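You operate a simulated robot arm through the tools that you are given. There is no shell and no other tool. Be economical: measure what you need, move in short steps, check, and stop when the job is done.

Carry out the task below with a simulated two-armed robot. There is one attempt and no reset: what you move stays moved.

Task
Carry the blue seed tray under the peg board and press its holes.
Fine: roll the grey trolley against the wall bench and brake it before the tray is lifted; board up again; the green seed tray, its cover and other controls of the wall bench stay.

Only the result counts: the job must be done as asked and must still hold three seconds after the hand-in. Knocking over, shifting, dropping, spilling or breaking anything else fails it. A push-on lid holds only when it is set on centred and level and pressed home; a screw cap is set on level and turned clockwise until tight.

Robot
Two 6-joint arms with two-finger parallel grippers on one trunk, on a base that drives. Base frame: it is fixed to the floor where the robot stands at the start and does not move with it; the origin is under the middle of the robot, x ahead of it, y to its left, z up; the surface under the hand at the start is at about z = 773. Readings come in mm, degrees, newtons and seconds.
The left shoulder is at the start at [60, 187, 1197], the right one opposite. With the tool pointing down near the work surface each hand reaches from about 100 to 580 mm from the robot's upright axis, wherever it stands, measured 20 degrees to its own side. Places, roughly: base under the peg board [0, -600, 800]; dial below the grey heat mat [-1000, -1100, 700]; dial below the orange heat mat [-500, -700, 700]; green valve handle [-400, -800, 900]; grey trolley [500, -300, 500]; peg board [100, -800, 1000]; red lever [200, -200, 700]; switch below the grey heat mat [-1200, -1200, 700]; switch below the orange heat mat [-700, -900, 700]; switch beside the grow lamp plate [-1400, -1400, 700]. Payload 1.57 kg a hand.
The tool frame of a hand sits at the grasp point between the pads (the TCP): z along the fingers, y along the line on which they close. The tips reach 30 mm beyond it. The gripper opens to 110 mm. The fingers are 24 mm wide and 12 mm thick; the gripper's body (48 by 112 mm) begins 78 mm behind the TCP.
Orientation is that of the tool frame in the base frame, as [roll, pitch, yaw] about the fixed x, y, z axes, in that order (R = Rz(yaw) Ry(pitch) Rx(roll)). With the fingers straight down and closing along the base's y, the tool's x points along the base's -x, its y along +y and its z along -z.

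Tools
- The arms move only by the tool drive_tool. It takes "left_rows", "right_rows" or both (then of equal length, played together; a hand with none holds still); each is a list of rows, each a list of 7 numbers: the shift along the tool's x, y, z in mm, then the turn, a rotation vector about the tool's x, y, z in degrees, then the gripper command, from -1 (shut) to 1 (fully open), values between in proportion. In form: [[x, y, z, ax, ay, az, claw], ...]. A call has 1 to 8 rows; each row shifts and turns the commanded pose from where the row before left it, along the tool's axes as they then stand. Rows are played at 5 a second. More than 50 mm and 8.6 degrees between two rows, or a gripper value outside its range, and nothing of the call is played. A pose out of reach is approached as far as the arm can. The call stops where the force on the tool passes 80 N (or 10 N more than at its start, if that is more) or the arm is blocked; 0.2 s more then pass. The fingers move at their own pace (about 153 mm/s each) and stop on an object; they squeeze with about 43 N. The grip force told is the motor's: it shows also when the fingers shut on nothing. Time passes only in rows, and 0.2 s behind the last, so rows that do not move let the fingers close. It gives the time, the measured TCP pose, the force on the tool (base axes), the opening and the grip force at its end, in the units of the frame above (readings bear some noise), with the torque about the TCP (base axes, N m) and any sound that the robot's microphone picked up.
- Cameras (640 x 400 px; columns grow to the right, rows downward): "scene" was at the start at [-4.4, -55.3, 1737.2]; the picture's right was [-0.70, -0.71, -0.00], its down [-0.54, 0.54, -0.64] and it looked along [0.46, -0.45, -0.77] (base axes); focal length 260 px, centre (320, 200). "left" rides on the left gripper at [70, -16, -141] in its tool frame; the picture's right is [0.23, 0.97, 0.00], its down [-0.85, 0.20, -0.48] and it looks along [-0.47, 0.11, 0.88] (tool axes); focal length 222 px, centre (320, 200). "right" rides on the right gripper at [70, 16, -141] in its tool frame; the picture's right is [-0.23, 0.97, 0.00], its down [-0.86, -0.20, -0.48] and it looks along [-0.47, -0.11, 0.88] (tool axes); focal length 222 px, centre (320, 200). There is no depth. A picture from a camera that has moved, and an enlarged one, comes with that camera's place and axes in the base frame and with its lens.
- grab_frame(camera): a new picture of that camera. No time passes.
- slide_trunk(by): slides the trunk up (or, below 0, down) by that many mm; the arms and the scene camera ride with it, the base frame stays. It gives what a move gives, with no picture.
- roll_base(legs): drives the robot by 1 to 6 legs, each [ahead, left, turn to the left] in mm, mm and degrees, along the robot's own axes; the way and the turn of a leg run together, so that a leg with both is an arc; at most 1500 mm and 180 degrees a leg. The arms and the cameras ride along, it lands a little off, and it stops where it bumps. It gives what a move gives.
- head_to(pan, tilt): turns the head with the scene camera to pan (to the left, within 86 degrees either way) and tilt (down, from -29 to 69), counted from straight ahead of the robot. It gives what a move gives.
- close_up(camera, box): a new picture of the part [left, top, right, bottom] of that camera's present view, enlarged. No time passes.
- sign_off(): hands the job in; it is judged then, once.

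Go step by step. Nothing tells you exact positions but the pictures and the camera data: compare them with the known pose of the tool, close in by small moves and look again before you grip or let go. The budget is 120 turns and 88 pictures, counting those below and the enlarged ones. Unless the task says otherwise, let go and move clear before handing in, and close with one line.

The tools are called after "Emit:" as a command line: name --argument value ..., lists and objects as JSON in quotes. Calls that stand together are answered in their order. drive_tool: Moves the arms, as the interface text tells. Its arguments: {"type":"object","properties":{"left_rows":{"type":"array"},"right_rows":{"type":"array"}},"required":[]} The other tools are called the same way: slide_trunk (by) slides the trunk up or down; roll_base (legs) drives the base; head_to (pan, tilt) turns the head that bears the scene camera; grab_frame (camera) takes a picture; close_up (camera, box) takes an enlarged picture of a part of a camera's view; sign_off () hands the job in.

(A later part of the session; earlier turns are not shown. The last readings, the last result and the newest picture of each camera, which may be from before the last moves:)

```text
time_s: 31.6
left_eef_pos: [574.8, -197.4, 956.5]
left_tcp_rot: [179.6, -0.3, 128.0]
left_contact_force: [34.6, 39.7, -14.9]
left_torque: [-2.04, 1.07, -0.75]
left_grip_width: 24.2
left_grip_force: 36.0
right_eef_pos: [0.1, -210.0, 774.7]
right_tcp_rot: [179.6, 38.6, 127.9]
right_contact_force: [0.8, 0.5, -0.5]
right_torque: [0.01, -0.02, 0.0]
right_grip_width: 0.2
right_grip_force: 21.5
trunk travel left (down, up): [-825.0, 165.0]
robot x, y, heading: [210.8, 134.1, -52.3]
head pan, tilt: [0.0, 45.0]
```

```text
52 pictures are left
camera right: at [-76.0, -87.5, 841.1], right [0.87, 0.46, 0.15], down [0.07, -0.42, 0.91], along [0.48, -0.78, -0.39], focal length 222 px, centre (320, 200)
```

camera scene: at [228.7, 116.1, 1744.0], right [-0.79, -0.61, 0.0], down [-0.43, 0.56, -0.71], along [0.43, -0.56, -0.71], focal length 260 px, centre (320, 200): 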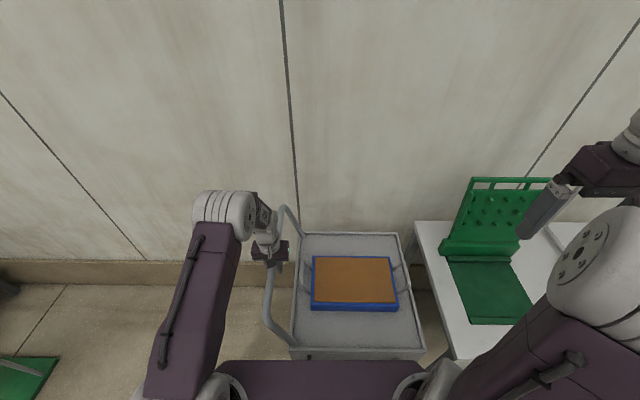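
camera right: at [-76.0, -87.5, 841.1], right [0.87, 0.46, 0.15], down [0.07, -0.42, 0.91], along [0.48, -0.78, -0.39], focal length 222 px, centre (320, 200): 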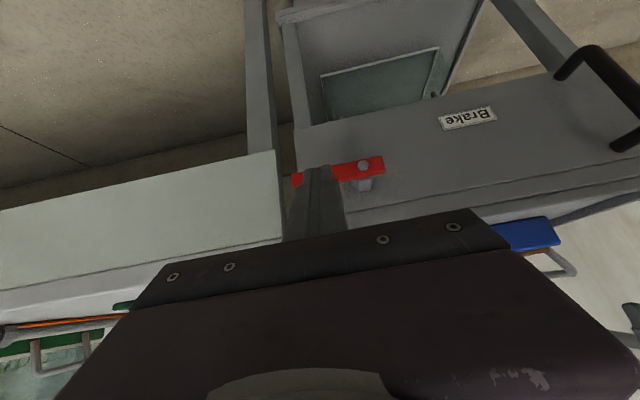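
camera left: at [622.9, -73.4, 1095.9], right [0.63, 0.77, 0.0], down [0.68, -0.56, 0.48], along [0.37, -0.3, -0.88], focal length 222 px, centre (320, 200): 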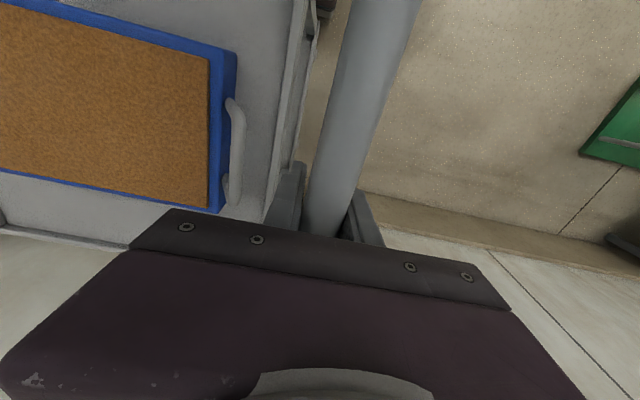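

The brake lever lies horizontal now. I open the left hand and lift both hands clear.

Emit:
drive_tool --left_rows '[[0, 0, 0, 0, 0, 0, 1], [0, 0, 0, 0, 0, 0, 1], [0, 0, -45, 0, 0, 0, 1], [0, 0, -45, 0, 0, 0, 1], [0, 0, -45, 0, 0, 0, 1], [0, 0, -45, 0, 0, 0, 1]]' --right_rows '[[-28, 0, -35, 0, 0, 0, -1], [-28, 0, -35, 0, 0, 0, -1], [-28, 0, -35, 0, 0, 0, -1], [-28, 0, -35, 0, 0, 0, -1], [-28, 0, -35, 0, 0, 0, -1], [-28, 0, -35, 0, 0, 0, 1]]'

Emit:
drive_tool --right_rows '[[0, 0, 0, 0, 8, 0, 1], [0, 0, 0, 0, 8, 0, 1], [0, 0, 0, 0, 8, 0, 1], [0, 0, 0, 0, 8, 0, 1], [0, 0, 0, 0, 6.6, 0, 1], [-40, 0, 0, 0, 0, 0, 1], [-40, 0, 0, 0, 0, 0, 1], [-40, 0, 0, 0, 0, 0, 1]]' --left_rows '[[0, 0, -45, 0, 0, 0, 1], [0, 0, -45, 0, 0, 0, 1], [0, -20, 0, 0, 0, 0, 1], [0, -20, 0, 0, 0, 0, 1], [0, 0, 0, 0, 0, 0, 1], [0, 0, 0, 0, 0, 0, 1], [0, 0, 0, 0, 0, 0, 1], [0, 0, 0, 0, 0, 0, 1]]'

Emit:
grab_frame --camera "scene"

Emit:
grab_frame --camera "left"

Emit:
grab_frame --camera "right"

```text
time_s: 33.0
left_eef_pos: [564.5, -206.8, 1137.6]
left_tcp_rot: [179.4, 0.0, 127.9]
left_contact_force: [0.1, 0.7, 0.6]
left_torque: [-0.02, 0.01, -0.05]
left_grip_width: 110.2
left_grip_force: 0.0
right_eef_pos: [-10.9, -218.4, 1041.1]
right_tcp_rot: [178.7, 38.7, 127.2]
right_contact_force: [0.4, 0.8, -0.2]
right_torque: [0.01, 0.01, 0.02]
right_grip_width: 110.1
right_grip_force: 1.1
trunk travel left (down, up): [-825.0, 165.0]
robot x, y, heading: [214.2, 133.1, -52.3]
head pan, tilt: [0.0, 45.0]
```

```text
time_s: 34.8
left_eef_pos: [533.3, -232.2, 1225.7]
left_tcp_rot: [179.3, -0.2, 127.9]
left_contact_force: [0.6, 0.4, -0.3]
left_torque: [0.01, -0.02, 0.02]
left_grip_width: 110.0
left_grip_force: 0.0
right_eef_pos: [65.3, -308.0, 1039.6]
right_tcp_rot: [178.4, 3.6, 128.0]
right_contact_force: [0.6, 0.2, 0.9]
right_torque: [0.0, 0.04, -0.03]
right_grip_width: 110.1
right_grip_force: 0.1
right hand out of reach, approached as far as the arm can: row 2, 5, 8
trunk travel left (down, up): [-825.0, 165.0]
robot x, y, heading: [213.1, 134.1, -52.1]
head pan, tilt: [0.0, 45.0]
```

```text
51 pictures are left
camera scene: at [228.4, 118.0, 1744.2], right [-0.79, -0.61, 0.0], down [-0.43, 0.56, -0.71], along [0.43, -0.56, -0.71], focal length 260 px, centre (320, 200)
```

scene: 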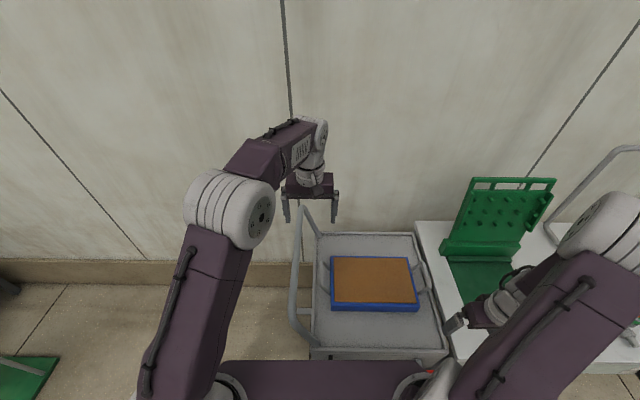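

```text
50 pictures are left
camera left: at [476.3, -188.6, 1366.1], right [0.63, 0.78, 0.01], down [0.68, -0.56, 0.48], along [0.38, -0.29, -0.88], focal length 222 px, centre (320, 200)
```

left: 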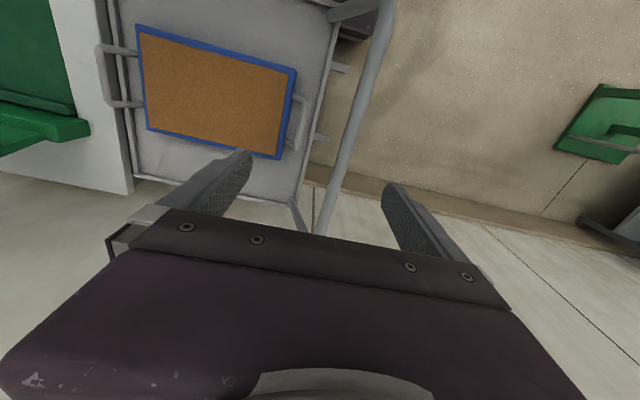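

```text
49 pictures are left
camera right: at [26.4, -239.5, 1176.5], right [0.91, 0.42, 0.04], down [0.34, -0.78, 0.52], along [0.25, -0.46, -0.85], focal length 222 px, centre (320, 200)
```

right: 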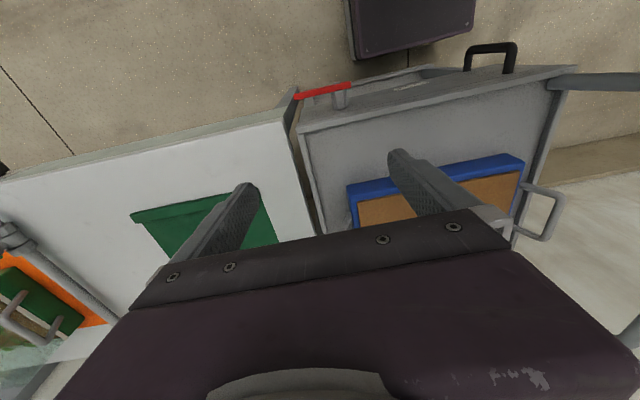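

The trolley stayed in place with the brake on. I now measure the tray's handles from close-ups.

Emit:
close_up --camera "scene" --box '[290, 220, 470, 332]'

Emit:
close_up --camera "left" --box '[80, 0, 340, 180]'

Emit:
close_up --camera "right" --box '[320, 130, 600, 260]'

```text
3.56 times, centred on (380, 276) of scene
camera zoom: at [228.4, 118.0, 1744.2], right [-0.79, -0.61, 0.0], down [-0.43, 0.56, -0.71], along [0.43, -0.56, -0.71], focal length 924 px, centre (107, -70)
```

zoom: 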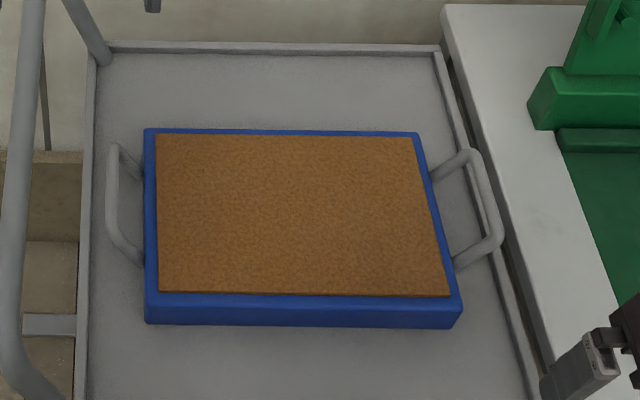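

```text
2.22 times, centred on (210, 90) of left
camera zoom: at [476.3, -188.6, 1366.1], right [0.63, 0.78, 0.01], down [0.68, -0.56, 0.48], along [0.38, -0.29, -0.88], focal length 494 px, centre (564, 444)
```

zoom: 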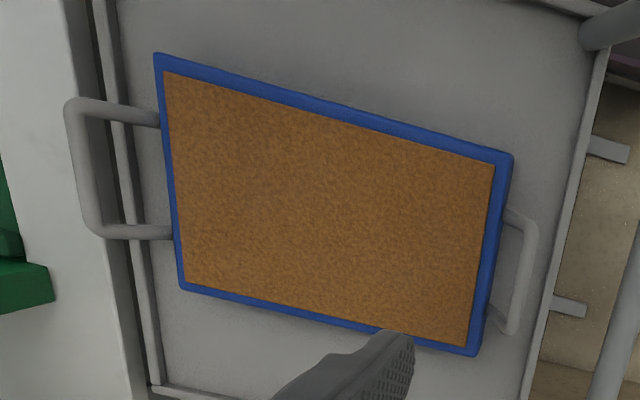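

```text
2.29 times, centred on (460, 195) of right
camera zoom: at [26.4, -239.5, 1176.5], right [0.91, 0.42, 0.04], down [0.34, -0.78, 0.52], along [0.25, -0.46, -0.85], focal length 508 px, centre (0, 211)
```

zoom: 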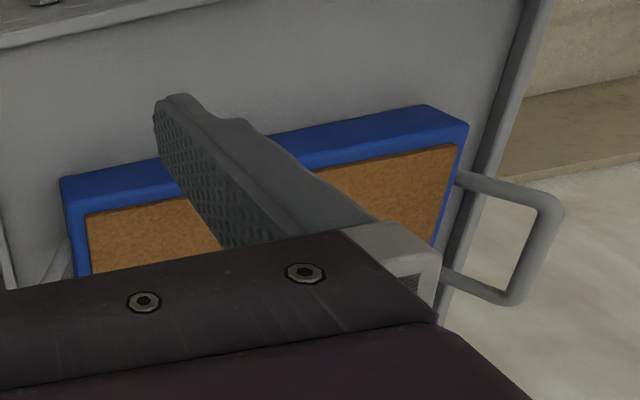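

Handles measured in robot-aligned coordinates: bars at z≈870–880, one about 190 mm to each side of the tray's middle. I shift the robot to the right so the tray is centred ahead, then put the hands above the handles.

Emit:
roll_base --legs '[[0, -193, 0]]'

Emit:
drive_tool --left_rows '[[-8, 40, 0, 0.7, 0, 0, 1], [-7, 40, 0, 0, 0, 0, 1], [0, 40, 0, 0, 0, 0, 1], [0, 40, 0, 0, 0, 0, 1], [0, 3, 45, 0, 0, 0, 0.1], [0, 0, 45, 0, 0, 0, 0.1], [0, 0, 45, 0, 0, 0, 0.1], [0, 0, 45, 0, 0, 0, 0.1]]' --right_rows '[[-30, 25, 0, 1.6, 3.6, 0, 1], [-30, 25, 0, 0, 0, 0, 1], [-30, 25, 0, 0, 0, 0, 1], [-30, 25, 0, 0, 0, 0, 1], [-30, 25, 0, 0, 0, 0, 0.1], [-30, 25, 0, 0, 0, 0, 0.1], [-30, 25, 0, 0, 0, 0, 0.1], [-27, 22, 0, 0, 0, 0, 0.1]]'

Emit:
grab_frame --camera "scene"

Emit:
grab_frame --camera "left"

Emit:
grab_frame --camera "right"

```text
time_s: 36.4
left_eef_pos: [385.7, -346.4, 1224.6]
left_tcp_rot: [179.5, -0.1, 128.0]
left_contact_force: [0.4, 0.2, 0.7]
left_torque: [-0.01, 0.06, -0.01]
left_grip_width: 109.8
left_grip_force: 0.0
right_eef_pos: [-83.4, -422.8, 1039.5]
right_tcp_rot: [178.5, 3.5, 128.1]
right_contact_force: [-0.6, 0.3, 0.1]
right_torque: [-0.03, -0.04, 0.03]
right_grip_width: 110.0
right_grip_force: 0.0
trunk travel left (down, up): [-825.0, 165.0]
robot x, y, heading: [63.8, 20.0, -52.5]
head pan, tilt: [0.0, 45.0]
```

```text
time_s: 38.2
left_eef_pos: [520.6, -260.8, 1048.8]
left_tcp_rot: [-179.9, 0.0, 127.9]
left_contact_force: [0.1, 0.6, 0.0]
left_torque: [0.0, -0.01, -0.02]
left_grip_width: 60.6
left_grip_force: 0.0
right_eef_pos: [147.2, -438.7, 980.1]
right_tcp_rot: [-175.4, 10.0, 128.1]
right_contact_force: [0.1, 0.4, 0.5]
right_torque: [0.0, 0.01, -0.03]
right_grip_width: 60.6
right_grip_force: 0.0
right hand out of reach, approached as far as the arm can: row 1, 2, 3, 4, 5, 6, 7, 8
trunk travel left (down, up): [-825.0, 165.0]
robot x, y, heading: [66.7, 23.6, -52.2]
head pan, tilt: [0.0, 45.0]
```

```text
45 pictures are left
camera scene: at [77.6, 0.4, 1744.2], right [-0.79, -0.61, 0.0], down [-0.43, 0.56, -0.71], along [0.43, -0.56, -0.71], focal length 260 px, centre (320, 200)
```

scene: 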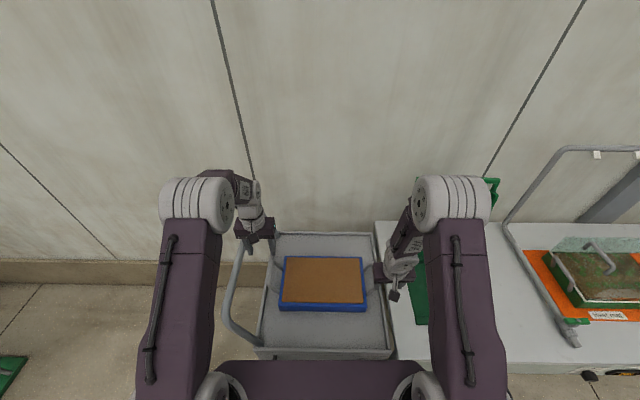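

```text
44 pictures are left
camera left: at [464.1, -214.9, 1188.6], right [0.63, 0.78, 0.0], down [0.68, -0.55, 0.48], along [0.37, -0.3, -0.88], focal length 222 px, centre (320, 200)
```

left: 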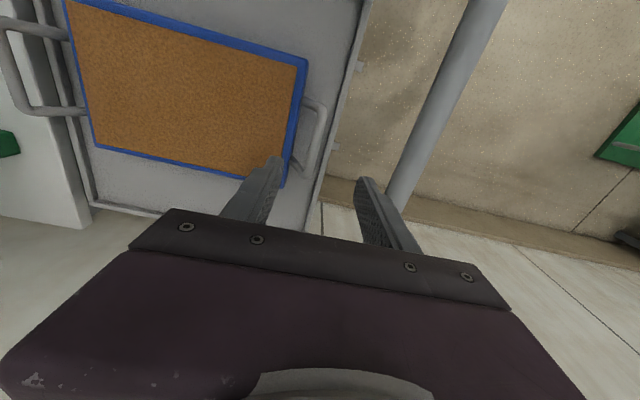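

```text
43 pictures are left
camera right: at [112.1, -349.1, 1105.3], right [0.91, 0.41, -0.04], down [0.34, -0.69, 0.63], along [0.23, -0.59, -0.77], focal length 222 px, centre (320, 200)
```

right: 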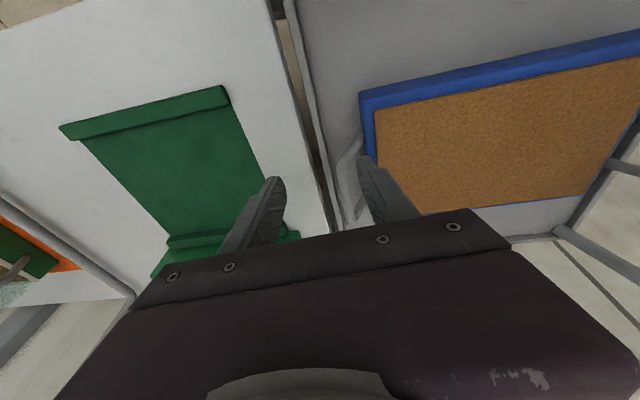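

The right hand falls short of its command (odd wrist state). I raise it to let the arm recover its pose, then check.

Emit:
drive_tool --right_rows '[[0, 0, -45, 0, 0, 0, 0.1], [0, 0, -45, 0, 0, 0, 0.1], [0, 0, -45, 0, 0, 0, 0.1], [0, 0, -45, 0, 0, 0, 0.1], [0, 0, 0, 0, 0, 0, 0.1]]'

```text
time_s: 39.4
left_eef_pos: [519.3, -260.2, 1049.5]
left_tcp_rot: [-180.0, -0.2, 128.0]
left_contact_force: [0.2, -0.2, 0.3]
left_torque: [0.01, -0.03, -0.02]
left_grip_width: 60.5
left_grip_force: 0.0
right_eef_pos: [138.1, -405.1, 1158.8]
right_tcp_rot: [-175.3, 10.1, 128.0]
right_contact_force: [-0.5, 1.3, 0.0]
right_torque: [0.02, -0.01, -0.02]
right_grip_width: 60.7
right_grip_force: 0.0
trunk travel left (down, up): [-825.0, 165.0]
robot x, y, heading: [66.9, 21.3, -52.2]
head pan, tilt: [0.0, 45.0]
```

Emit:
drive_tool --right_rows '[[0, 0, 0, -2.4, 5, 0, 0.1], [0, 0, 0, -2.3, 5, 0, 0.1], [0, 0, 0, 0, 0, 0, 0.1]]'

```text
time_s: 40.2
left_eef_pos: [519.6, -259.2, 1048.6]
left_tcp_rot: [179.9, -0.1, 127.9]
left_contact_force: [-0.2, 0.3, -0.1]
left_torque: [-0.01, 0.0, 0.01]
left_grip_width: 60.3
left_grip_force: 0.1
right_eef_pos: [139.4, -404.4, 1158.2]
right_tcp_rot: [180.0, 0.0, 127.5]
right_contact_force: [0.2, 0.5, 0.2]
right_torque: [0.0, 0.02, 0.0]
right_grip_width: 60.8
right_grip_force: 0.1
trunk travel left (down, up): [-825.0, 165.0]
robot x, y, heading: [67.3, 17.4, -52.2]
head pan, tilt: [0.0, 45.0]
```

Right hand is straight again. I bring it forward over its handle and lower both to a hover.

Emit:
drive_tool --right_rows '[[-40, 2, 0, 0, 0, 0, 0.1], [-40, 0, 0, 0, 0, 0, 0.1], [-37, 0, 0, 0, 0, 0, 0.1], [0, 0, 45, 0, 0, 0, 0.1], [0, 0, 45, 0, 0, 0, 0.1], [0, 0, 45, 0, 0, 0, 0.1], [0, 0, 43, 0, 0, 0, 0.1]]' --left_rows '[[0, 0, 0, 0, 0, 0, 0.1], [0, 0, 0, 0, 0, 0, 0.1], [-3, 0, 0, 0, 0, 0, 0.1], [0, 0, 20, 0, 0, 0, 0.1], [0, 0, 20, 0, 0, 0, 0.1], [0, 0, 20, 0, 0, 0, 0.1], [0, 0, 9, 0, 0, 0, 0.1]]'

Emit:
grab_frame --camera "left"

Emit:
grab_frame --camera "right"

```text
time_s: 41.8
left_eef_pos: [522.2, -262.8, 976.9]
left_tcp_rot: [-179.9, -0.2, 127.9]
left_contact_force: [1.4, -0.2, 0.2]
left_torque: [0.03, 0.01, -0.02]
left_grip_width: 60.4
left_grip_force: 0.1
right_eef_pos: [214.2, -498.0, 977.1]
right_tcp_rot: [180.0, -0.1, 127.6]
right_contact_force: [0.2, 0.2, -0.5]
right_torque: [0.03, -0.01, -0.02]
right_grip_width: 60.6
right_grip_force: 0.1
trunk travel left (down, up): [-825.0, 165.0]
robot x, y, heading: [62.1, 21.0, -52.5]
head pan, tilt: [0.0, 45.0]
```

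```text
42 pictures are left
camera left: at [467.3, -217.8, 1117.7], right [0.63, 0.78, 0.0], down [0.68, -0.55, 0.48], along [0.37, -0.3, -0.88], focal length 222 px, centre (320, 200)
```

left: 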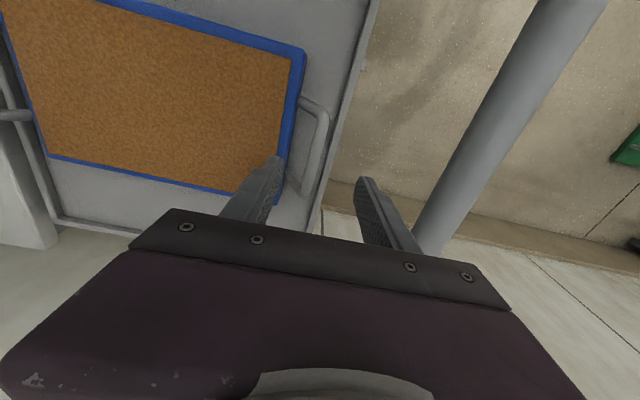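

```text
41 pictures are left
camera right: at [184.6, -434.1, 1117.5], right [0.91, 0.41, 0.0], down [0.36, -0.8, 0.48], along [0.2, -0.44, -0.88], focal length 222 px, centre (320, 200)
```

right: 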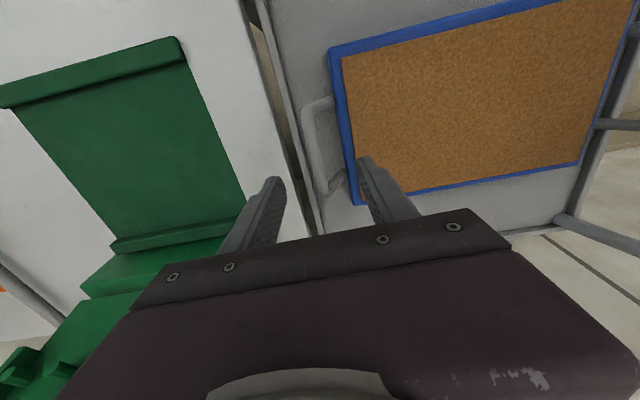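

Both handles lie between the open fingers. I lower both hands together to the bars.

Emit:
drive_tool --left_rows '[[0, 1, 40, 0, 0, 0, 0.1], [0, 0, 40, 0, 0, 0, 0.1], [0, 0, 29, 0, 0, 0, 0.1]]' --right_rows '[[0, -3, 40, 0, 0, 0, 0.1], [0, 0, 40, 0, 0, 0, 0.1], [0, 0, 29, 0, 0, 0, 0.1]]'

Emit:
grab_frame --camera "left"

Emit:
grab_frame --camera "right"

```text
time_s: 42.6
left_eef_pos: [523.7, -260.7, 867.5]
left_tcp_rot: [179.9, -0.1, 128.0]
left_contact_force: [-0.8, -0.3, -0.1]
left_torque: [-0.01, 0.01, 0.01]
left_grip_width: 60.4
left_grip_force: 0.0
right_eef_pos: [213.1, -497.8, 867.7]
right_tcp_rot: [-180.0, 0.1, 127.6]
right_contact_force: [0.3, -0.5, 0.0]
right_torque: [0.0, -0.03, 0.02]
right_grip_width: 60.4
right_grip_force: 0.0
trunk travel left (down, up): [-825.0, 165.0]
robot x, y, heading: [63.6, 18.3, -52.4]
head pan, tilt: [0.0, 45.0]
```

```text
40 pictures are left
camera left: at [468.7, -215.1, 1008.1], right [0.63, 0.78, 0.0], down [0.68, -0.55, 0.48], along [0.37, -0.3, -0.88], focal length 222 px, centre (320, 200)
```

left: 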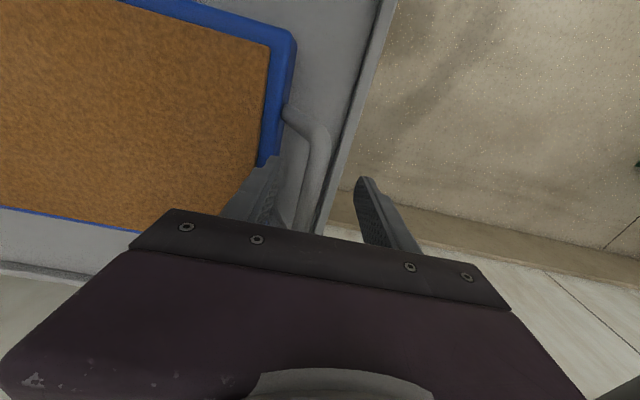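

```text
39 pictures are left
camera right: at [182.8, -432.7, 1008.4], right [0.91, 0.41, 0.0], down [0.36, -0.8, 0.48], along [0.2, -0.44, -0.88], focal length 222 px, centre (320, 200)
```

right: 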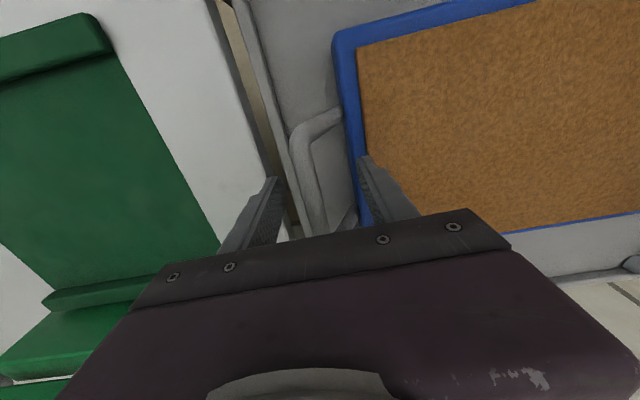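

Both bars are between the fingers at about TCP height. I close both hands.

Emit:
drive_tool --left_rows '[[0, -2, 0, 0, 0, 0, -0.3], [0, 0, 0, 0, 0, 0, -1], [0, 0, 0, 0, 0, 0, -1], [0, 0, 0, 0, 0, 0, -1]]' --right_rows '[[0, -4, 0, 0, 0, 0, -0.3], [0, 0, 0, 0, 0, 0, -1], [0, 0, 0, 0, 0, 0, -1], [0, 0, 0, 0, 0, 0, -1]]'

Emit:
grab_frame --camera "left"

Emit:
grab_frame --camera "right"

```text
time_s: 43.6
left_eef_pos: [518.6, -263.0, 868.5]
left_tcp_rot: [-179.9, -0.2, 127.9]
left_contact_force: [-35.1, -23.3, 0.8]
left_torque: [-0.26, -0.27, -0.75]
left_grip_width: 13.9
left_grip_force: 31.1
right_eef_pos: [208.9, -500.3, 867.1]
right_tcp_rot: [179.9, 0.1, 127.5]
right_contact_force: [34.7, 21.5, -0.9]
right_torque: [-0.14, 0.02, -0.85]
right_grip_width: 13.8
right_grip_force: 29.8
trunk travel left (down, up): [-825.0, 165.0]
robot x, y, heading: [63.9, 17.7, -52.2]
head pan, tilt: [0.0, 45.0]
```

```text
38 pictures are left
camera left: at [465.1, -217.8, 1008.1], right [0.63, 0.78, 0.0], down [0.68, -0.55, 0.48], along [0.37, -0.3, -0.88], focal length 222 px, centre (320, 200)
```

left: 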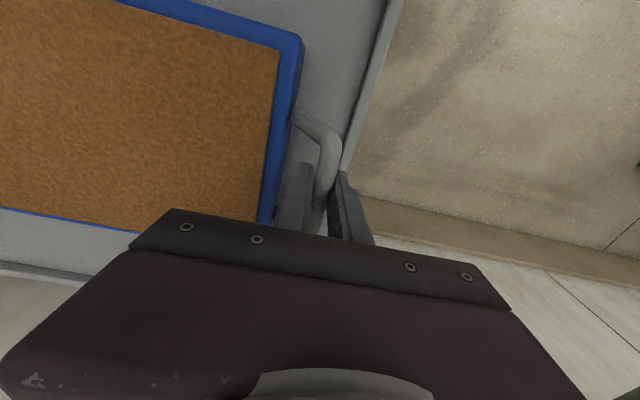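

```text
37 pictures are left
camera right: at [180.0, -435.3, 1008.3], right [0.91, 0.41, 0.0], down [0.36, -0.8, 0.48], along [0.2, -0.44, -0.88], focal length 222 px, centre (320, 200)
```

right: 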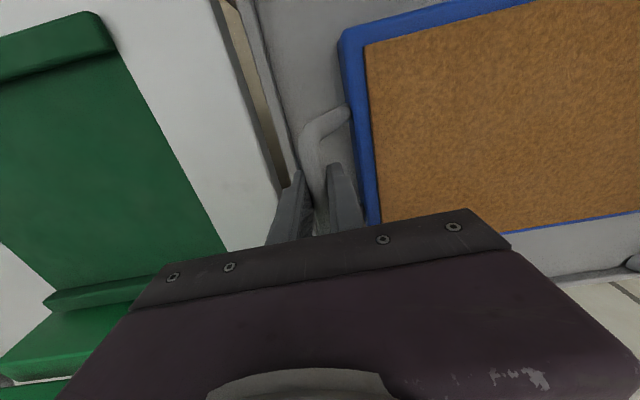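

Both handles are gripped, with some outward stretch. I relieve it and lift slowly together.

Emit:
drive_tool --left_rows '[[0, -2, 0, 0, 0, 0, -1], [0, -1, 0, 0, 0, 0, -1], [0, 0, -5, 0, 0, 0, -1], [0, 0, -10, 0, 0, 0, -1], [0, 0, -15, 0, 0, 0, -1]]' --right_rows '[[0, 2, 0, 0, 0, 0, -1], [0, 1, 0, 0, 0, 0, -1], [0, 0, -5, 0, 0, 0, -1], [0, 0, -10, 0, 0, 0, -1], [0, 0, -15, 0, 0, 0, -1]]'

Emit:
close_up --camera "scene" --box '[220, 200, 540, 400]'

```text
time_s: 44.8
left_eef_pos: [519.2, -264.5, 899.1]
left_tcp_rot: [-180.0, -0.2, 128.0]
left_contact_force: [7.4, 9.9, -5.4]
left_torque: [-0.03, -0.04, -0.76]
left_grip_width: 14.1
left_grip_force: 30.5
right_eef_pos: [209.7, -499.9, 898.9]
right_tcp_rot: [180.0, 0.1, 127.6]
right_contact_force: [-7.3, -9.6, -5.1]
right_torque: [0.14, 0.01, -0.75]
right_grip_width: 14.0
right_grip_force: 30.7
trunk travel left (down, up): [-825.0, 165.0]
robot x, y, heading: [62.0, 23.0, -52.1]
head pan, tilt: [0.0, 45.0]
```

```text
2.00 times, centred on (380, 300) of scene
camera zoom: at [78.6, 1.3, 1744.1], right [-0.79, -0.61, 0.0], down [-0.43, 0.56, -0.71], along [0.43, -0.56, -0.71], focal length 520 px, centre (200, 0)
```

zoom: 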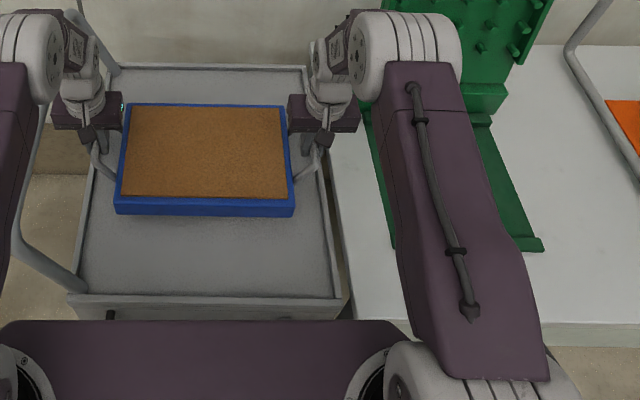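

The tray is up, level, about 1 kg. I lift further and carry it to the right by driving along the bench.

Emit:
drive_tool --left_rows '[[0, 0, -20, 0, 0, 0, -1], [0, 0, -20, 0, 0, 0, -1], [0, 0, -20, 0, 0, 0, -1], [10, 0, -10, 0, 0, 0, -1], [10, 0, 0, 0, 0, 0, -1]]' --right_rows '[[0, 0, -20, 0, 0, 0, -1], [0, 0, -20, 0, 0, 0, -1], [0, 0, -20, 0, 0, 0, -1], [10, 0, -10, 0, 0, 0, -1], [10, 0, 0, 0, 0, 0, -1]]'

Emit:
roll_base --legs '[[0, -230, 0], [0, -215, 0]]'

Emit:
grab_frame --camera "scene"

```text
time_s: 46.0
left_eef_pos: [507.5, -248.2, 969.7]
left_tcp_rot: [-180.0, -0.2, 128.0]
left_contact_force: [22.0, 20.7, -6.1]
left_torque: [0.12, 0.17, -0.7]
left_grip_width: 14.1
left_grip_force: 30.4
right_eef_pos: [197.1, -485.1, 967.3]
right_tcp_rot: [-180.0, 0.0, 127.5]
right_contact_force: [-21.7, -20.9, -4.6]
right_torque: [0.01, -0.13, -0.73]
right_grip_width: 14.0
right_grip_force: 30.9
trunk travel left (down, up): [-825.0, 165.0]
robot x, y, heading: [63.9, 19.7, -52.1]
head pan, tilt: [0.0, 45.0]
```

```text
time_s: 49.0
left_eef_pos: [152.9, -524.4, 967.9]
left_tcp_rot: [-180.0, -0.3, 127.9]
left_contact_force: [29.2, 26.7, -4.9]
left_torque: [-0.01, 0.11, -0.7]
left_grip_width: 13.7
left_grip_force: 30.4
right_eef_pos: [-157.4, -760.4, 967.5]
right_tcp_rot: [-180.0, -0.1, 127.5]
right_contact_force: [-28.7, -26.7, -4.5]
right_torque: [0.12, -0.02, -0.7]
right_grip_width: 13.7
right_grip_force: 29.7
trunk travel left (down, up): [-825.0, 165.0]
robot x, y, heading: [-293.9, -256.7, -52.1]
head pan, tilt: [0.0, 45.0]
```

```text
35 pictures are left
camera scene: at [-275.2, -273.5, 1744.1], right [-0.79, -0.61, 0.0], down [-0.44, 0.56, -0.71], along [0.43, -0.56, -0.71], focal length 260 px, centre (320, 200)
```

scene: 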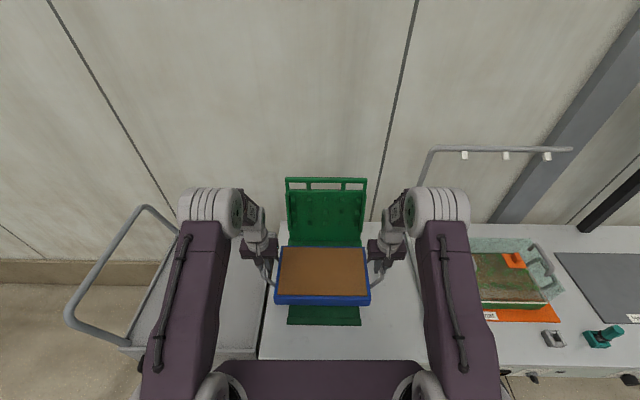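

Tray is now nearly over the green base. I ease the squeeze and measure the alignment with close-ups.

Emit:
drive_tool --left_rows '[[0, 1.5, 0, 0, 0, 0, -1], [0, 0, 0, 0, 0, 0, -1]]' --right_rows '[[0, -1.5, 0, 0, 0, 0, -1], [0, 0, 0, 0, 0, 0, -1]]'

Emit:
close_up --camera "scene" --box '[240, 170, 400, 340]'

Emit:
close_up --camera "left" --box '[0, 0, 340, 240]'

Emit:
close_up --camera "right" --box '[280, 0, 640, 240]'

```text
time_s: 49.6
left_eef_pos: [152.4, -522.6, 967.8]
left_tcp_rot: [179.9, -0.3, 127.8]
left_contact_force: [-28.9, -17.1, -6.1]
left_torque: [0.12, 0.0, -0.88]
left_grip_width: 13.9
left_grip_force: 29.8
right_eef_pos: [-158.7, -760.6, 966.2]
right_tcp_rot: [179.9, 0.1, 127.6]
right_contact_force: [28.6, 17.2, -5.4]
right_torque: [-0.05, 0.09, -0.76]
right_grip_width: 13.5
right_grip_force: 30.9
trunk travel left (down, up): [-825.0, 165.0]
robot x, y, heading: [-293.0, -256.1, -52.0]
head pan, tilt: [0.0, 45.0]
```

```text
2.35 times, centred on (320, 255) of scene
camera zoom: at [-276.6, -274.6, 1744.1], right [-0.79, -0.61, 0.0], down [-0.43, 0.56, -0.71], along [0.43, -0.56, -0.71], focal length 612 px, centre (320, 71)
```

zoom: 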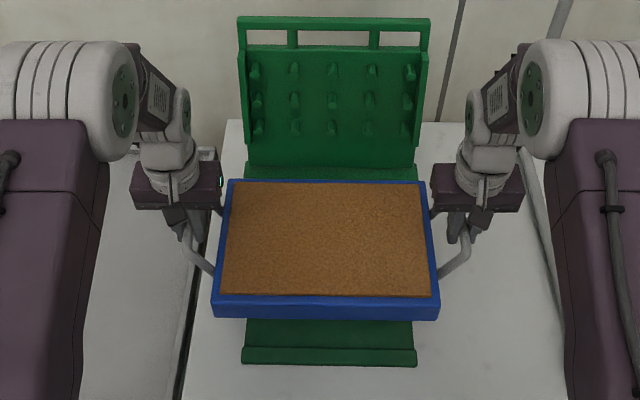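

```text
1.67 times, centred on (170, 120) of left
camera zoom: at [96.9, -477.8, 1108.5], right [0.63, 0.78, 0.0], down [0.68, -0.56, 0.47], along [0.37, -0.3, -0.88], focal length 370 px, centre (570, 333)
```

zoom: 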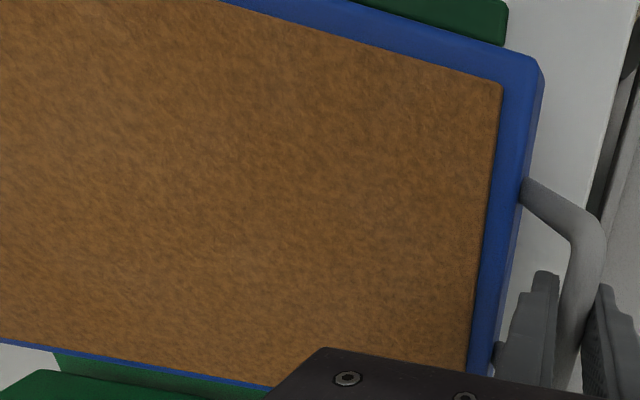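

```text
1.67 times, centred on (460, 120) of right
camera zoom: at [-187.9, -695.2, 1108.8], right [0.91, 0.41, 0.0], down [0.36, -0.8, 0.48], along [0.2, -0.44, -0.88], focal length 370 px, centre (87, 333)
```

zoom: 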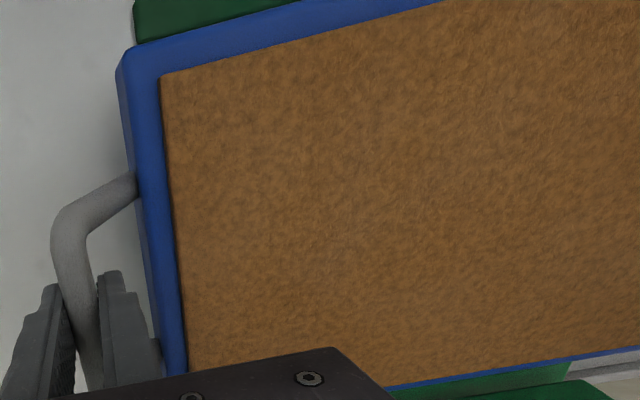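

Tray is about 6 mm off sideways and close in depth. I shift it slightly and lower it to just above the base ridges.

Emit:
drive_tool --left_rows '[[0, -3.5, 0, 0, 0, 0, -1], [0, -3.5, 0, 0, 0, 0, -1], [0, 0, 20, 0, 0, 0, -1], [0, 0, 20, 0, 0, 0, -1], [0, 0, 20, 0, 0, 0, -1], [0, 0, 10, 0, 0, 0, -1]]' --right_rows '[[0, -2.5, 0, 0, 0, 0, -1], [0, -2.5, 0, 0, 0, 0, -1], [0, 0, 20, 0, 0, 0, -1], [0, 0, 20, 0, 0, 0, -1], [0, 0, 20, 0, 0, 0, -1], [0, 0, 10, 0, 0, 0, -1]]'

Emit:
close_up --camera "scene" --box '[260, 220, 380, 340]'

Emit:
grab_frame --camera "left"

Emit:
grab_frame --camera "right"

```text
time_s: 51.0
left_eef_pos: [144.6, -526.2, 901.9]
left_tcp_rot: [179.9, 0.1, 127.8]
left_contact_force: [-32.8, -17.4, 20.4]
left_torque: [0.13, 0.0, -0.62]
left_grip_width: 14.1
left_grip_force: 30.4
right_eef_pos: [-166.6, -761.2, 902.5]
right_tcp_rot: [179.9, 0.3, 127.6]
right_contact_force: [27.4, 20.8, 20.0]
right_torque: [0.49, 0.34, -0.44]
right_grip_width: 14.0
right_grip_force: 30.1
trunk travel left (down, up): [-825.0, 165.0]
robot x, y, heading: [-295.8, -257.9, -52.3]
head pan, tilt: [0.0, 45.0]
```

```text
3.33 times, centred on (320, 280) of scene
camera zoom: at [-283.4, -267.9, 1745.3], right [-0.79, -0.61, 0.0], down [-0.43, 0.56, -0.71], along [0.44, -0.56, -0.7], focal length 866 px, centre (320, -67)
```

zoom: 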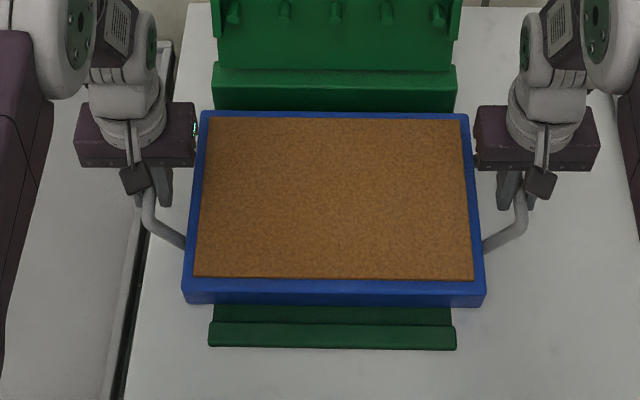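

```text
30 pictures are left
camera left: at [88.6, -479.7, 1042.1], right [0.63, 0.78, 0.0], down [0.68, -0.55, 0.48], along [0.37, -0.3, -0.88], focal length 222 px, centre (320, 200)
```

left: 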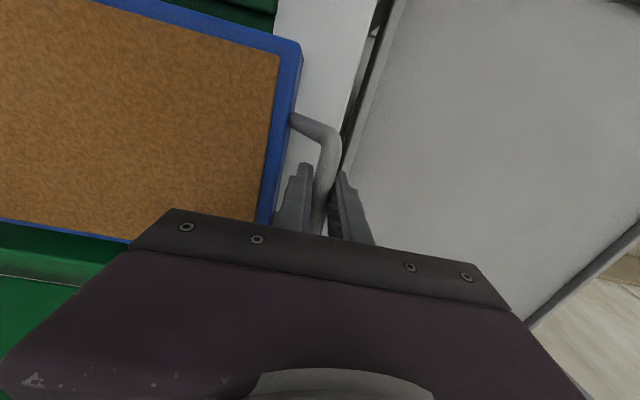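

```text
29 pictures are left
camera right: at [-196.5, -696.2, 1043.5], right [0.91, 0.41, 0.0], down [0.36, -0.8, 0.48], along [0.2, -0.44, -0.88], focal length 222 px, centre (320, 200)
```

right: 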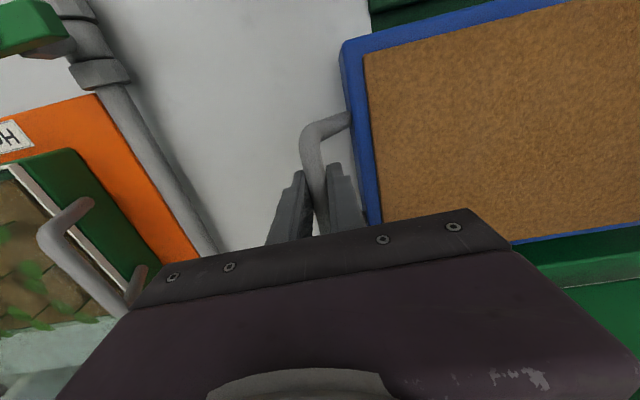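

There's contact already (about 20 N up on each hand). I check whether the tray is seated on the plate or riding on a ridge.

Emit:
close_up --camera "left" --box '[0, 0, 320, 290]'

Emit:
close_up --camera "scene" --box '[280, 290, 385, 330]'

```text
1.38 times, centred on (160, 145) of left
camera zoom: at [88.6, -479.7, 1042.1], right [0.63, 0.78, 0.0], down [0.68, -0.55, 0.48], along [0.37, -0.3, -0.88], focal length 306 px, centre (541, 276)
```

zoom: 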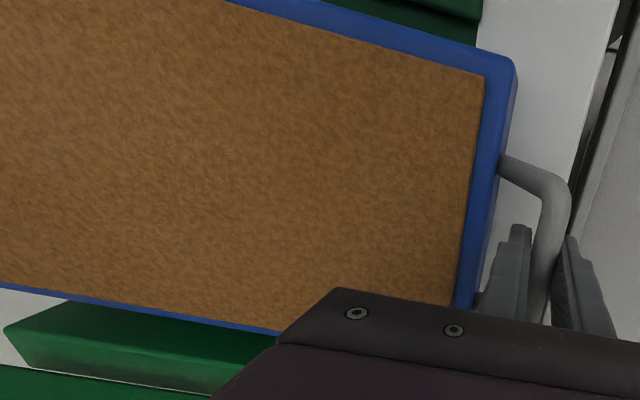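

```text
6.10 times, centred on (332, 310) of scene
camera zoom: at [-283.4, -267.9, 1745.3], right [-0.79, -0.61, 0.0], down [-0.43, 0.56, -0.71], along [0.44, -0.56, -0.7], focal length 1584 px, centre (244, -470)
```

zoom: 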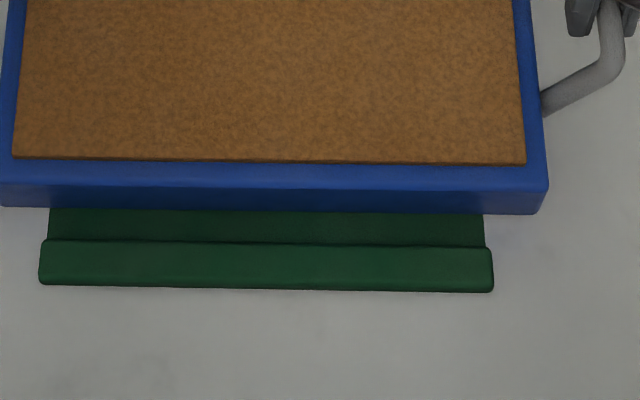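

The tray seems about 12 mm too far back (large gap at the front ridge) and 4 mm too far right. I lift slightly, shift it, and lower again.

Emit:
drive_tool --left_rows '[[0, 0, -12, 0, 0, 0, -1], [6, 2, 0, 0, 0, 0, -1], [6, 2, 0, 0, 0, 0, -1], [0, 0, 5, 0, 0, 0, -1], [0, 0, 4, 0, 0, 0, -1], [0, 0, 4, 0, 0, 0, -1], [0, 0, 3, 0, 0, 0, -1]]' --right_rows '[[0, 0, -12, 0, 0, 0, -1], [6, 2, 0, 0, 0, 0, -1], [6, 2, 0, 0, 0, 0, -1], [0, 0, 5, 0, 0, 0, -1], [0, 0, 4, 0, 0, 0, -1], [0, 0, 4, 0, 0, 0, -1], [0, 0, 3, 0, 0, 0, -1]]'

Emit:
close_up --camera "scene" --box '[260, 220, 380, 340]'

```text
time_s: 52.6
left_eef_pos: [143.6, -516.4, 893.2]
left_tcp_rot: [179.8, -0.2, 127.8]
left_contact_force: [-23.3, -19.3, 7.1]
left_torque: [0.6, 0.4, -0.7]
left_grip_width: 13.7
left_grip_force: 30.2
right_eef_pos: [-167.2, -752.0, 895.2]
right_tcp_rot: [180.0, 0.1, 127.5]
right_contact_force: [26.6, 11.2, -0.9]
right_torque: [0.26, 0.27, -0.63]
right_grip_width: 13.8
right_grip_force: 30.8
trunk travel left (down, up): [-825.0, 165.0]
robot x, y, heading: [-290.1, -258.4, -52.2]
head pan, tilt: [0.0, 45.0]
```

```text
3.33 times, centred on (320, 280) of scene
camera zoom: at [-277.1, -275.3, 1744.2], right [-0.79, -0.61, 0.0], down [-0.43, 0.56, -0.71], along [0.43, -0.56, -0.71], focal length 866 px, centre (320, -67)
```

zoom: 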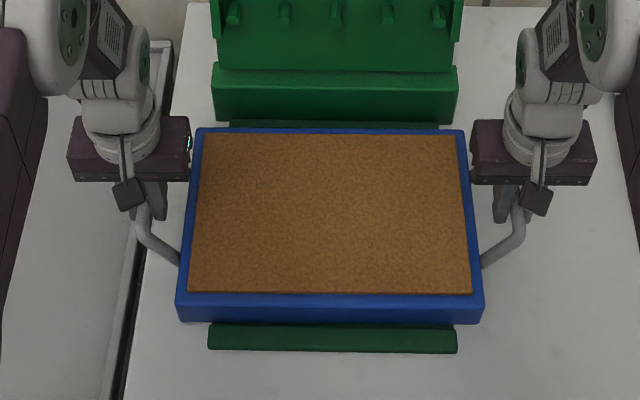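

Emit:
drive_tool --left_rows '[[0, 0, 2, 0, 0, 0, -1], [0, 0, 2, 0, 0, 0, -1], [0, 0, 2, 0, 0, 0, -1]]' --right_rows '[[0, 0, 3, 0, 0, 0, -1], [0, 0, 3, 0, 0, 0, -1], [0, 0, 2, 0, 0, 0, -1]]'

Emit:
close_up --camera "scene" --box '[275, 280, 385, 340]'

```text
time_s: 53.4
left_eef_pos: [141.4, -514.9, 891.9]
left_tcp_rot: [180.0, 0.4, 127.9]
left_contact_force: [-19.4, -17.3, 21.8]
left_torque: [-0.12, -0.16, -0.68]
left_grip_width: 13.9
left_grip_force: 30.3
right_eef_pos: [-168.0, -751.5, 888.8]
right_tcp_rot: [-179.8, 0.4, 127.6]
right_contact_force: [27.4, 11.7, 21.2]
right_torque: [-0.17, 0.03, -0.26]
right_grip_width: 13.8
right_grip_force: 30.3
trunk travel left (down, up): [-825.0, 165.0]
robot x, y, heading: [-289.7, -255.5, -52.1]
head pan, tilt: [0.0, 45.0]
```

```text
5.82 times, centred on (330, 310) of scene
camera zoom: at [-280.7, -269.6, 1744.8], right [-0.79, -0.61, 0.0], down [-0.43, 0.56, -0.71], along [0.43, -0.56, -0.71], focal length 1512 px, centre (262, -440)
```

zoom: 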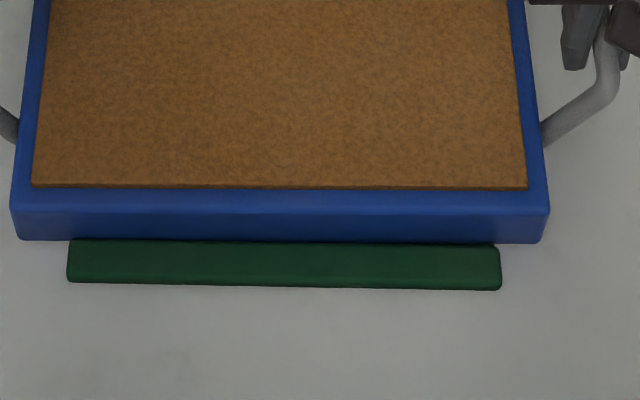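

The tray dropped about 11 mm deeper and both hands feel support at equal height: it is seated between the ridges. I unload, open both hands and rise.

Emit:
drive_tool --left_rows '[[0, -1, -1.5, 0, 0, 0, -1], [0, 0, 0, 0, 0, 0, -0.5], [0, 0, 0, 0, 0, 0, 0], [0, 0, 0, 0, 0, 0, 0.1], [0, 0, -20, 0, 0, 0, 0.1], [0, 0, -40, 0, 0, 0, 0.1], [0, 0, -45, 0, 0, 0, 0.1], [0, 0, -45, 0, 0, 0, 0.1]]' --right_rows '[[0, 1, -1.5, 0, 0, 0, -1], [0, 0, 0, 0, 0, 0, -0.5], [0, 0, 0, 0, 0, 0, 0], [0, 0, 0, 0, 0, 0, 0.1], [0, 0, -20, 0, 0, 0, 0.1], [0, 0, -40, 0, 0, 0, 0.1], [0, 0, -45, 0, 0, 0, 0.1], [0, 0, -45, 0, 0, 0, 0.1]]'

Emit:
grab_frame --camera "scene"

Emit:
close_up --camera "scene" --box '[260, 160, 380, 340]'

```text
time_s: 55.2
left_eef_pos: [141.4, -515.8, 1041.1]
left_tcp_rot: [179.9, -0.1, 128.0]
left_contact_force: [-0.6, 0.2, 1.2]
left_torque: [-0.03, -0.01, -0.04]
left_grip_width: 60.6
left_grip_force: 0.1
right_eef_pos: [-168.5, -748.6, 1039.9]
right_tcp_rot: [180.0, 0.1, 127.5]
right_contact_force: [0.3, 0.2, -0.4]
right_torque: [-0.01, -0.04, 0.01]
right_grip_width: 60.8
right_grip_force: 0.0
trunk travel left (down, up): [-825.0, 165.0]
robot x, y, heading: [-289.5, -257.5, -52.2]
head pan, tilt: [0.0, 45.0]
```

```text
24 pictures are left
camera scene: at [-280.3, -271.7, 1744.1], right [-0.79, -0.61, 0.0], down [-0.43, 0.56, -0.71], along [0.43, -0.56, -0.71], focal length 260 px, centre (320, 200)
```

scene: 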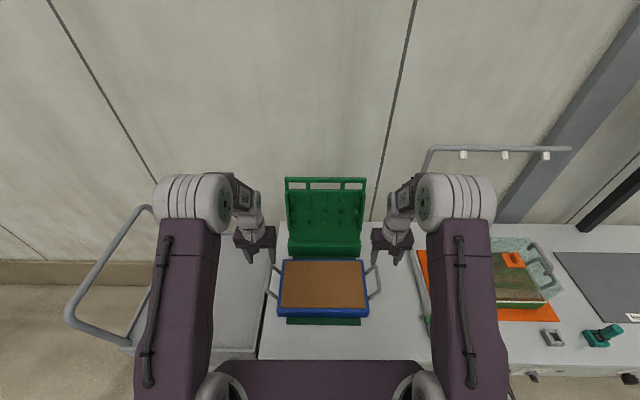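

```text
2.22 times, centred on (320, 250) of scene
camera zoom: at [-280.3, -271.7, 1744.1], right [-0.79, -0.61, 0.0], down [-0.43, 0.56, -0.71], along [0.43, -0.56, -0.71], focal length 578 px, centre (320, 89)
```

zoom: 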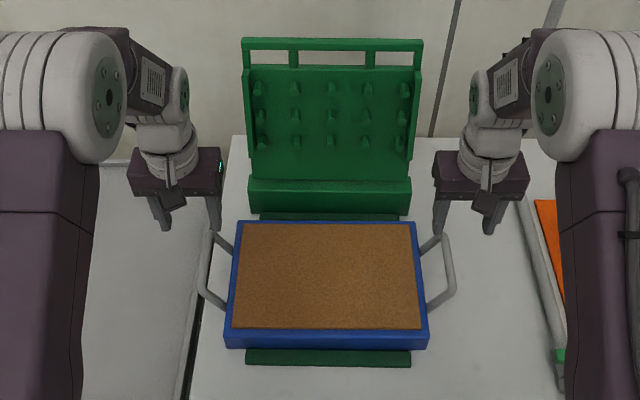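

The tray sits squarely on the base. Next is the board: its top bar is at about z 1163, about 700 mm ahead. I raise the trunk and move slightly ahead, then tilt both hands forward: the right one to hook behind the bar, the left one to support it in front.

Emit:
slide_trunk --by 130

Emit:
roll_base --legs '[[40, 0, 0]]'

Emit:
drive_tool --left_rows '[[0, -20, 0, 0, -8, 0, -1], [0, -20, 0, 0, -8, 0, -1], [0, -20, 0, 0, -8, 0, -1], [0, -20, 0, 0, -8, 0, -1], [0, -20, 0, 0, -8, 0, -1], [0, -15, 0, 0, 0, 0, -1]]' --right_rows '[[0, 18, 0, 0, -8, 0, -1], [0, 18, 0, 0, -8, 0, -1], [0, 18, 0, 0, -8, 0, -1], [0, 18, 0, 0, -8, 0, -1], [0, 18, 0, 0, -8, 0, -1], [-32, 8, -38, 0, 0, 0, -1]]'

Emit:
grab_frame --camera "scene"

Emit:
grab_frame --camera "right"

```text
time_s: 56.8
left_eef_pos: [143.2, -516.8, 1170.4]
left_tcp_rot: [180.0, -0.2, 127.9]
left_contact_force: [0.9, 0.8, -0.5]
left_torque: [0.0, 0.01, -0.02]
left_grip_width: 60.7
left_grip_force: 0.0
right_eef_pos: [-167.1, -751.1, 1169.5]
right_tcp_rot: [-180.0, 0.1, 127.5]
right_contact_force: [0.0, -0.2, 0.5]
right_torque: [-0.05, 0.0, -0.02]
right_grip_width: 60.3
right_grip_force: 0.0
trunk travel left (down, up): [-955.0, 35.0]
robot x, y, heading: [-293.5, -254.3, -52.4]
head pan, tilt: [0.0, 45.0]
```

```text
time_s: 57.8
left_eef_pos: [166.9, -546.1, 1169.9]
left_tcp_rot: [179.9, -0.2, 128.0]
left_contact_force: [1.4, -0.2, -0.6]
left_torque: [0.02, 0.01, 0.01]
left_grip_width: 60.5
left_grip_force: 0.0
right_eef_pos: [-141.6, -781.9, 1168.7]
right_tcp_rot: [-179.9, 0.0, 127.6]
right_contact_force: [0.7, -0.4, 0.0]
right_torque: [0.03, 0.04, -0.02]
right_grip_width: 60.5
right_grip_force: 0.2
trunk travel left (down, up): [-955.0, 35.0]
robot x, y, heading: [-267.3, -286.7, -52.4]
head pan, tilt: [0.0, 45.0]
stopped in leg 1: the robot was blocked; the commanded pose is now the measured one
```

```text
refused: row 6 steps farther than a row can; nothing moved
```

```text
22 pictures are left
camera scene: at [-254.4, -305.5, 1874.2], right [-0.79, -0.62, 0.0], down [-0.44, 0.56, -0.71], along [0.43, -0.56, -0.71], focal length 260 px, centre (320, 200)
```

scene: 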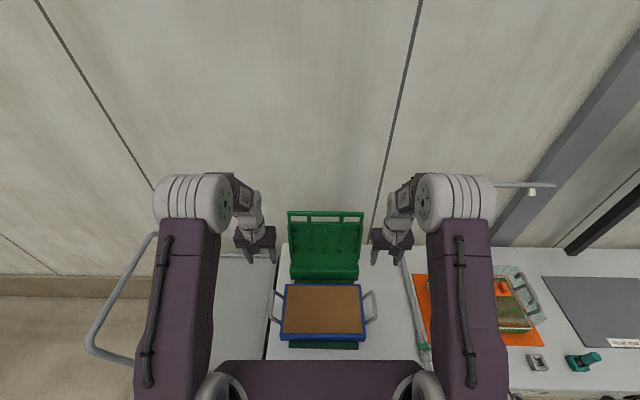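

```text
21 pictures are left
camera right: at [-171.7, -717.0, 1309.6], right [0.91, 0.42, 0.0], down [0.37, -0.8, 0.48], along [0.2, -0.44, -0.88], focal length 222 px, centre (320, 200)
```

right: 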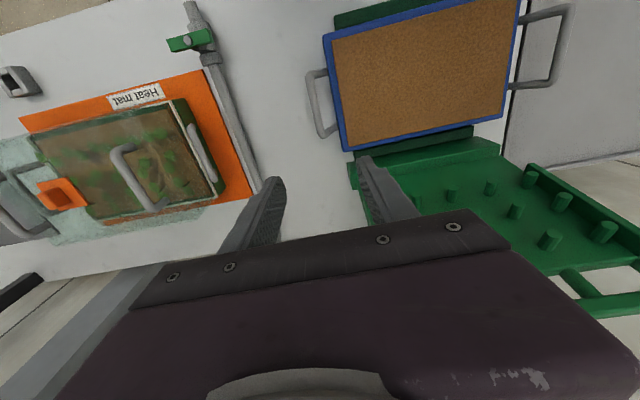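

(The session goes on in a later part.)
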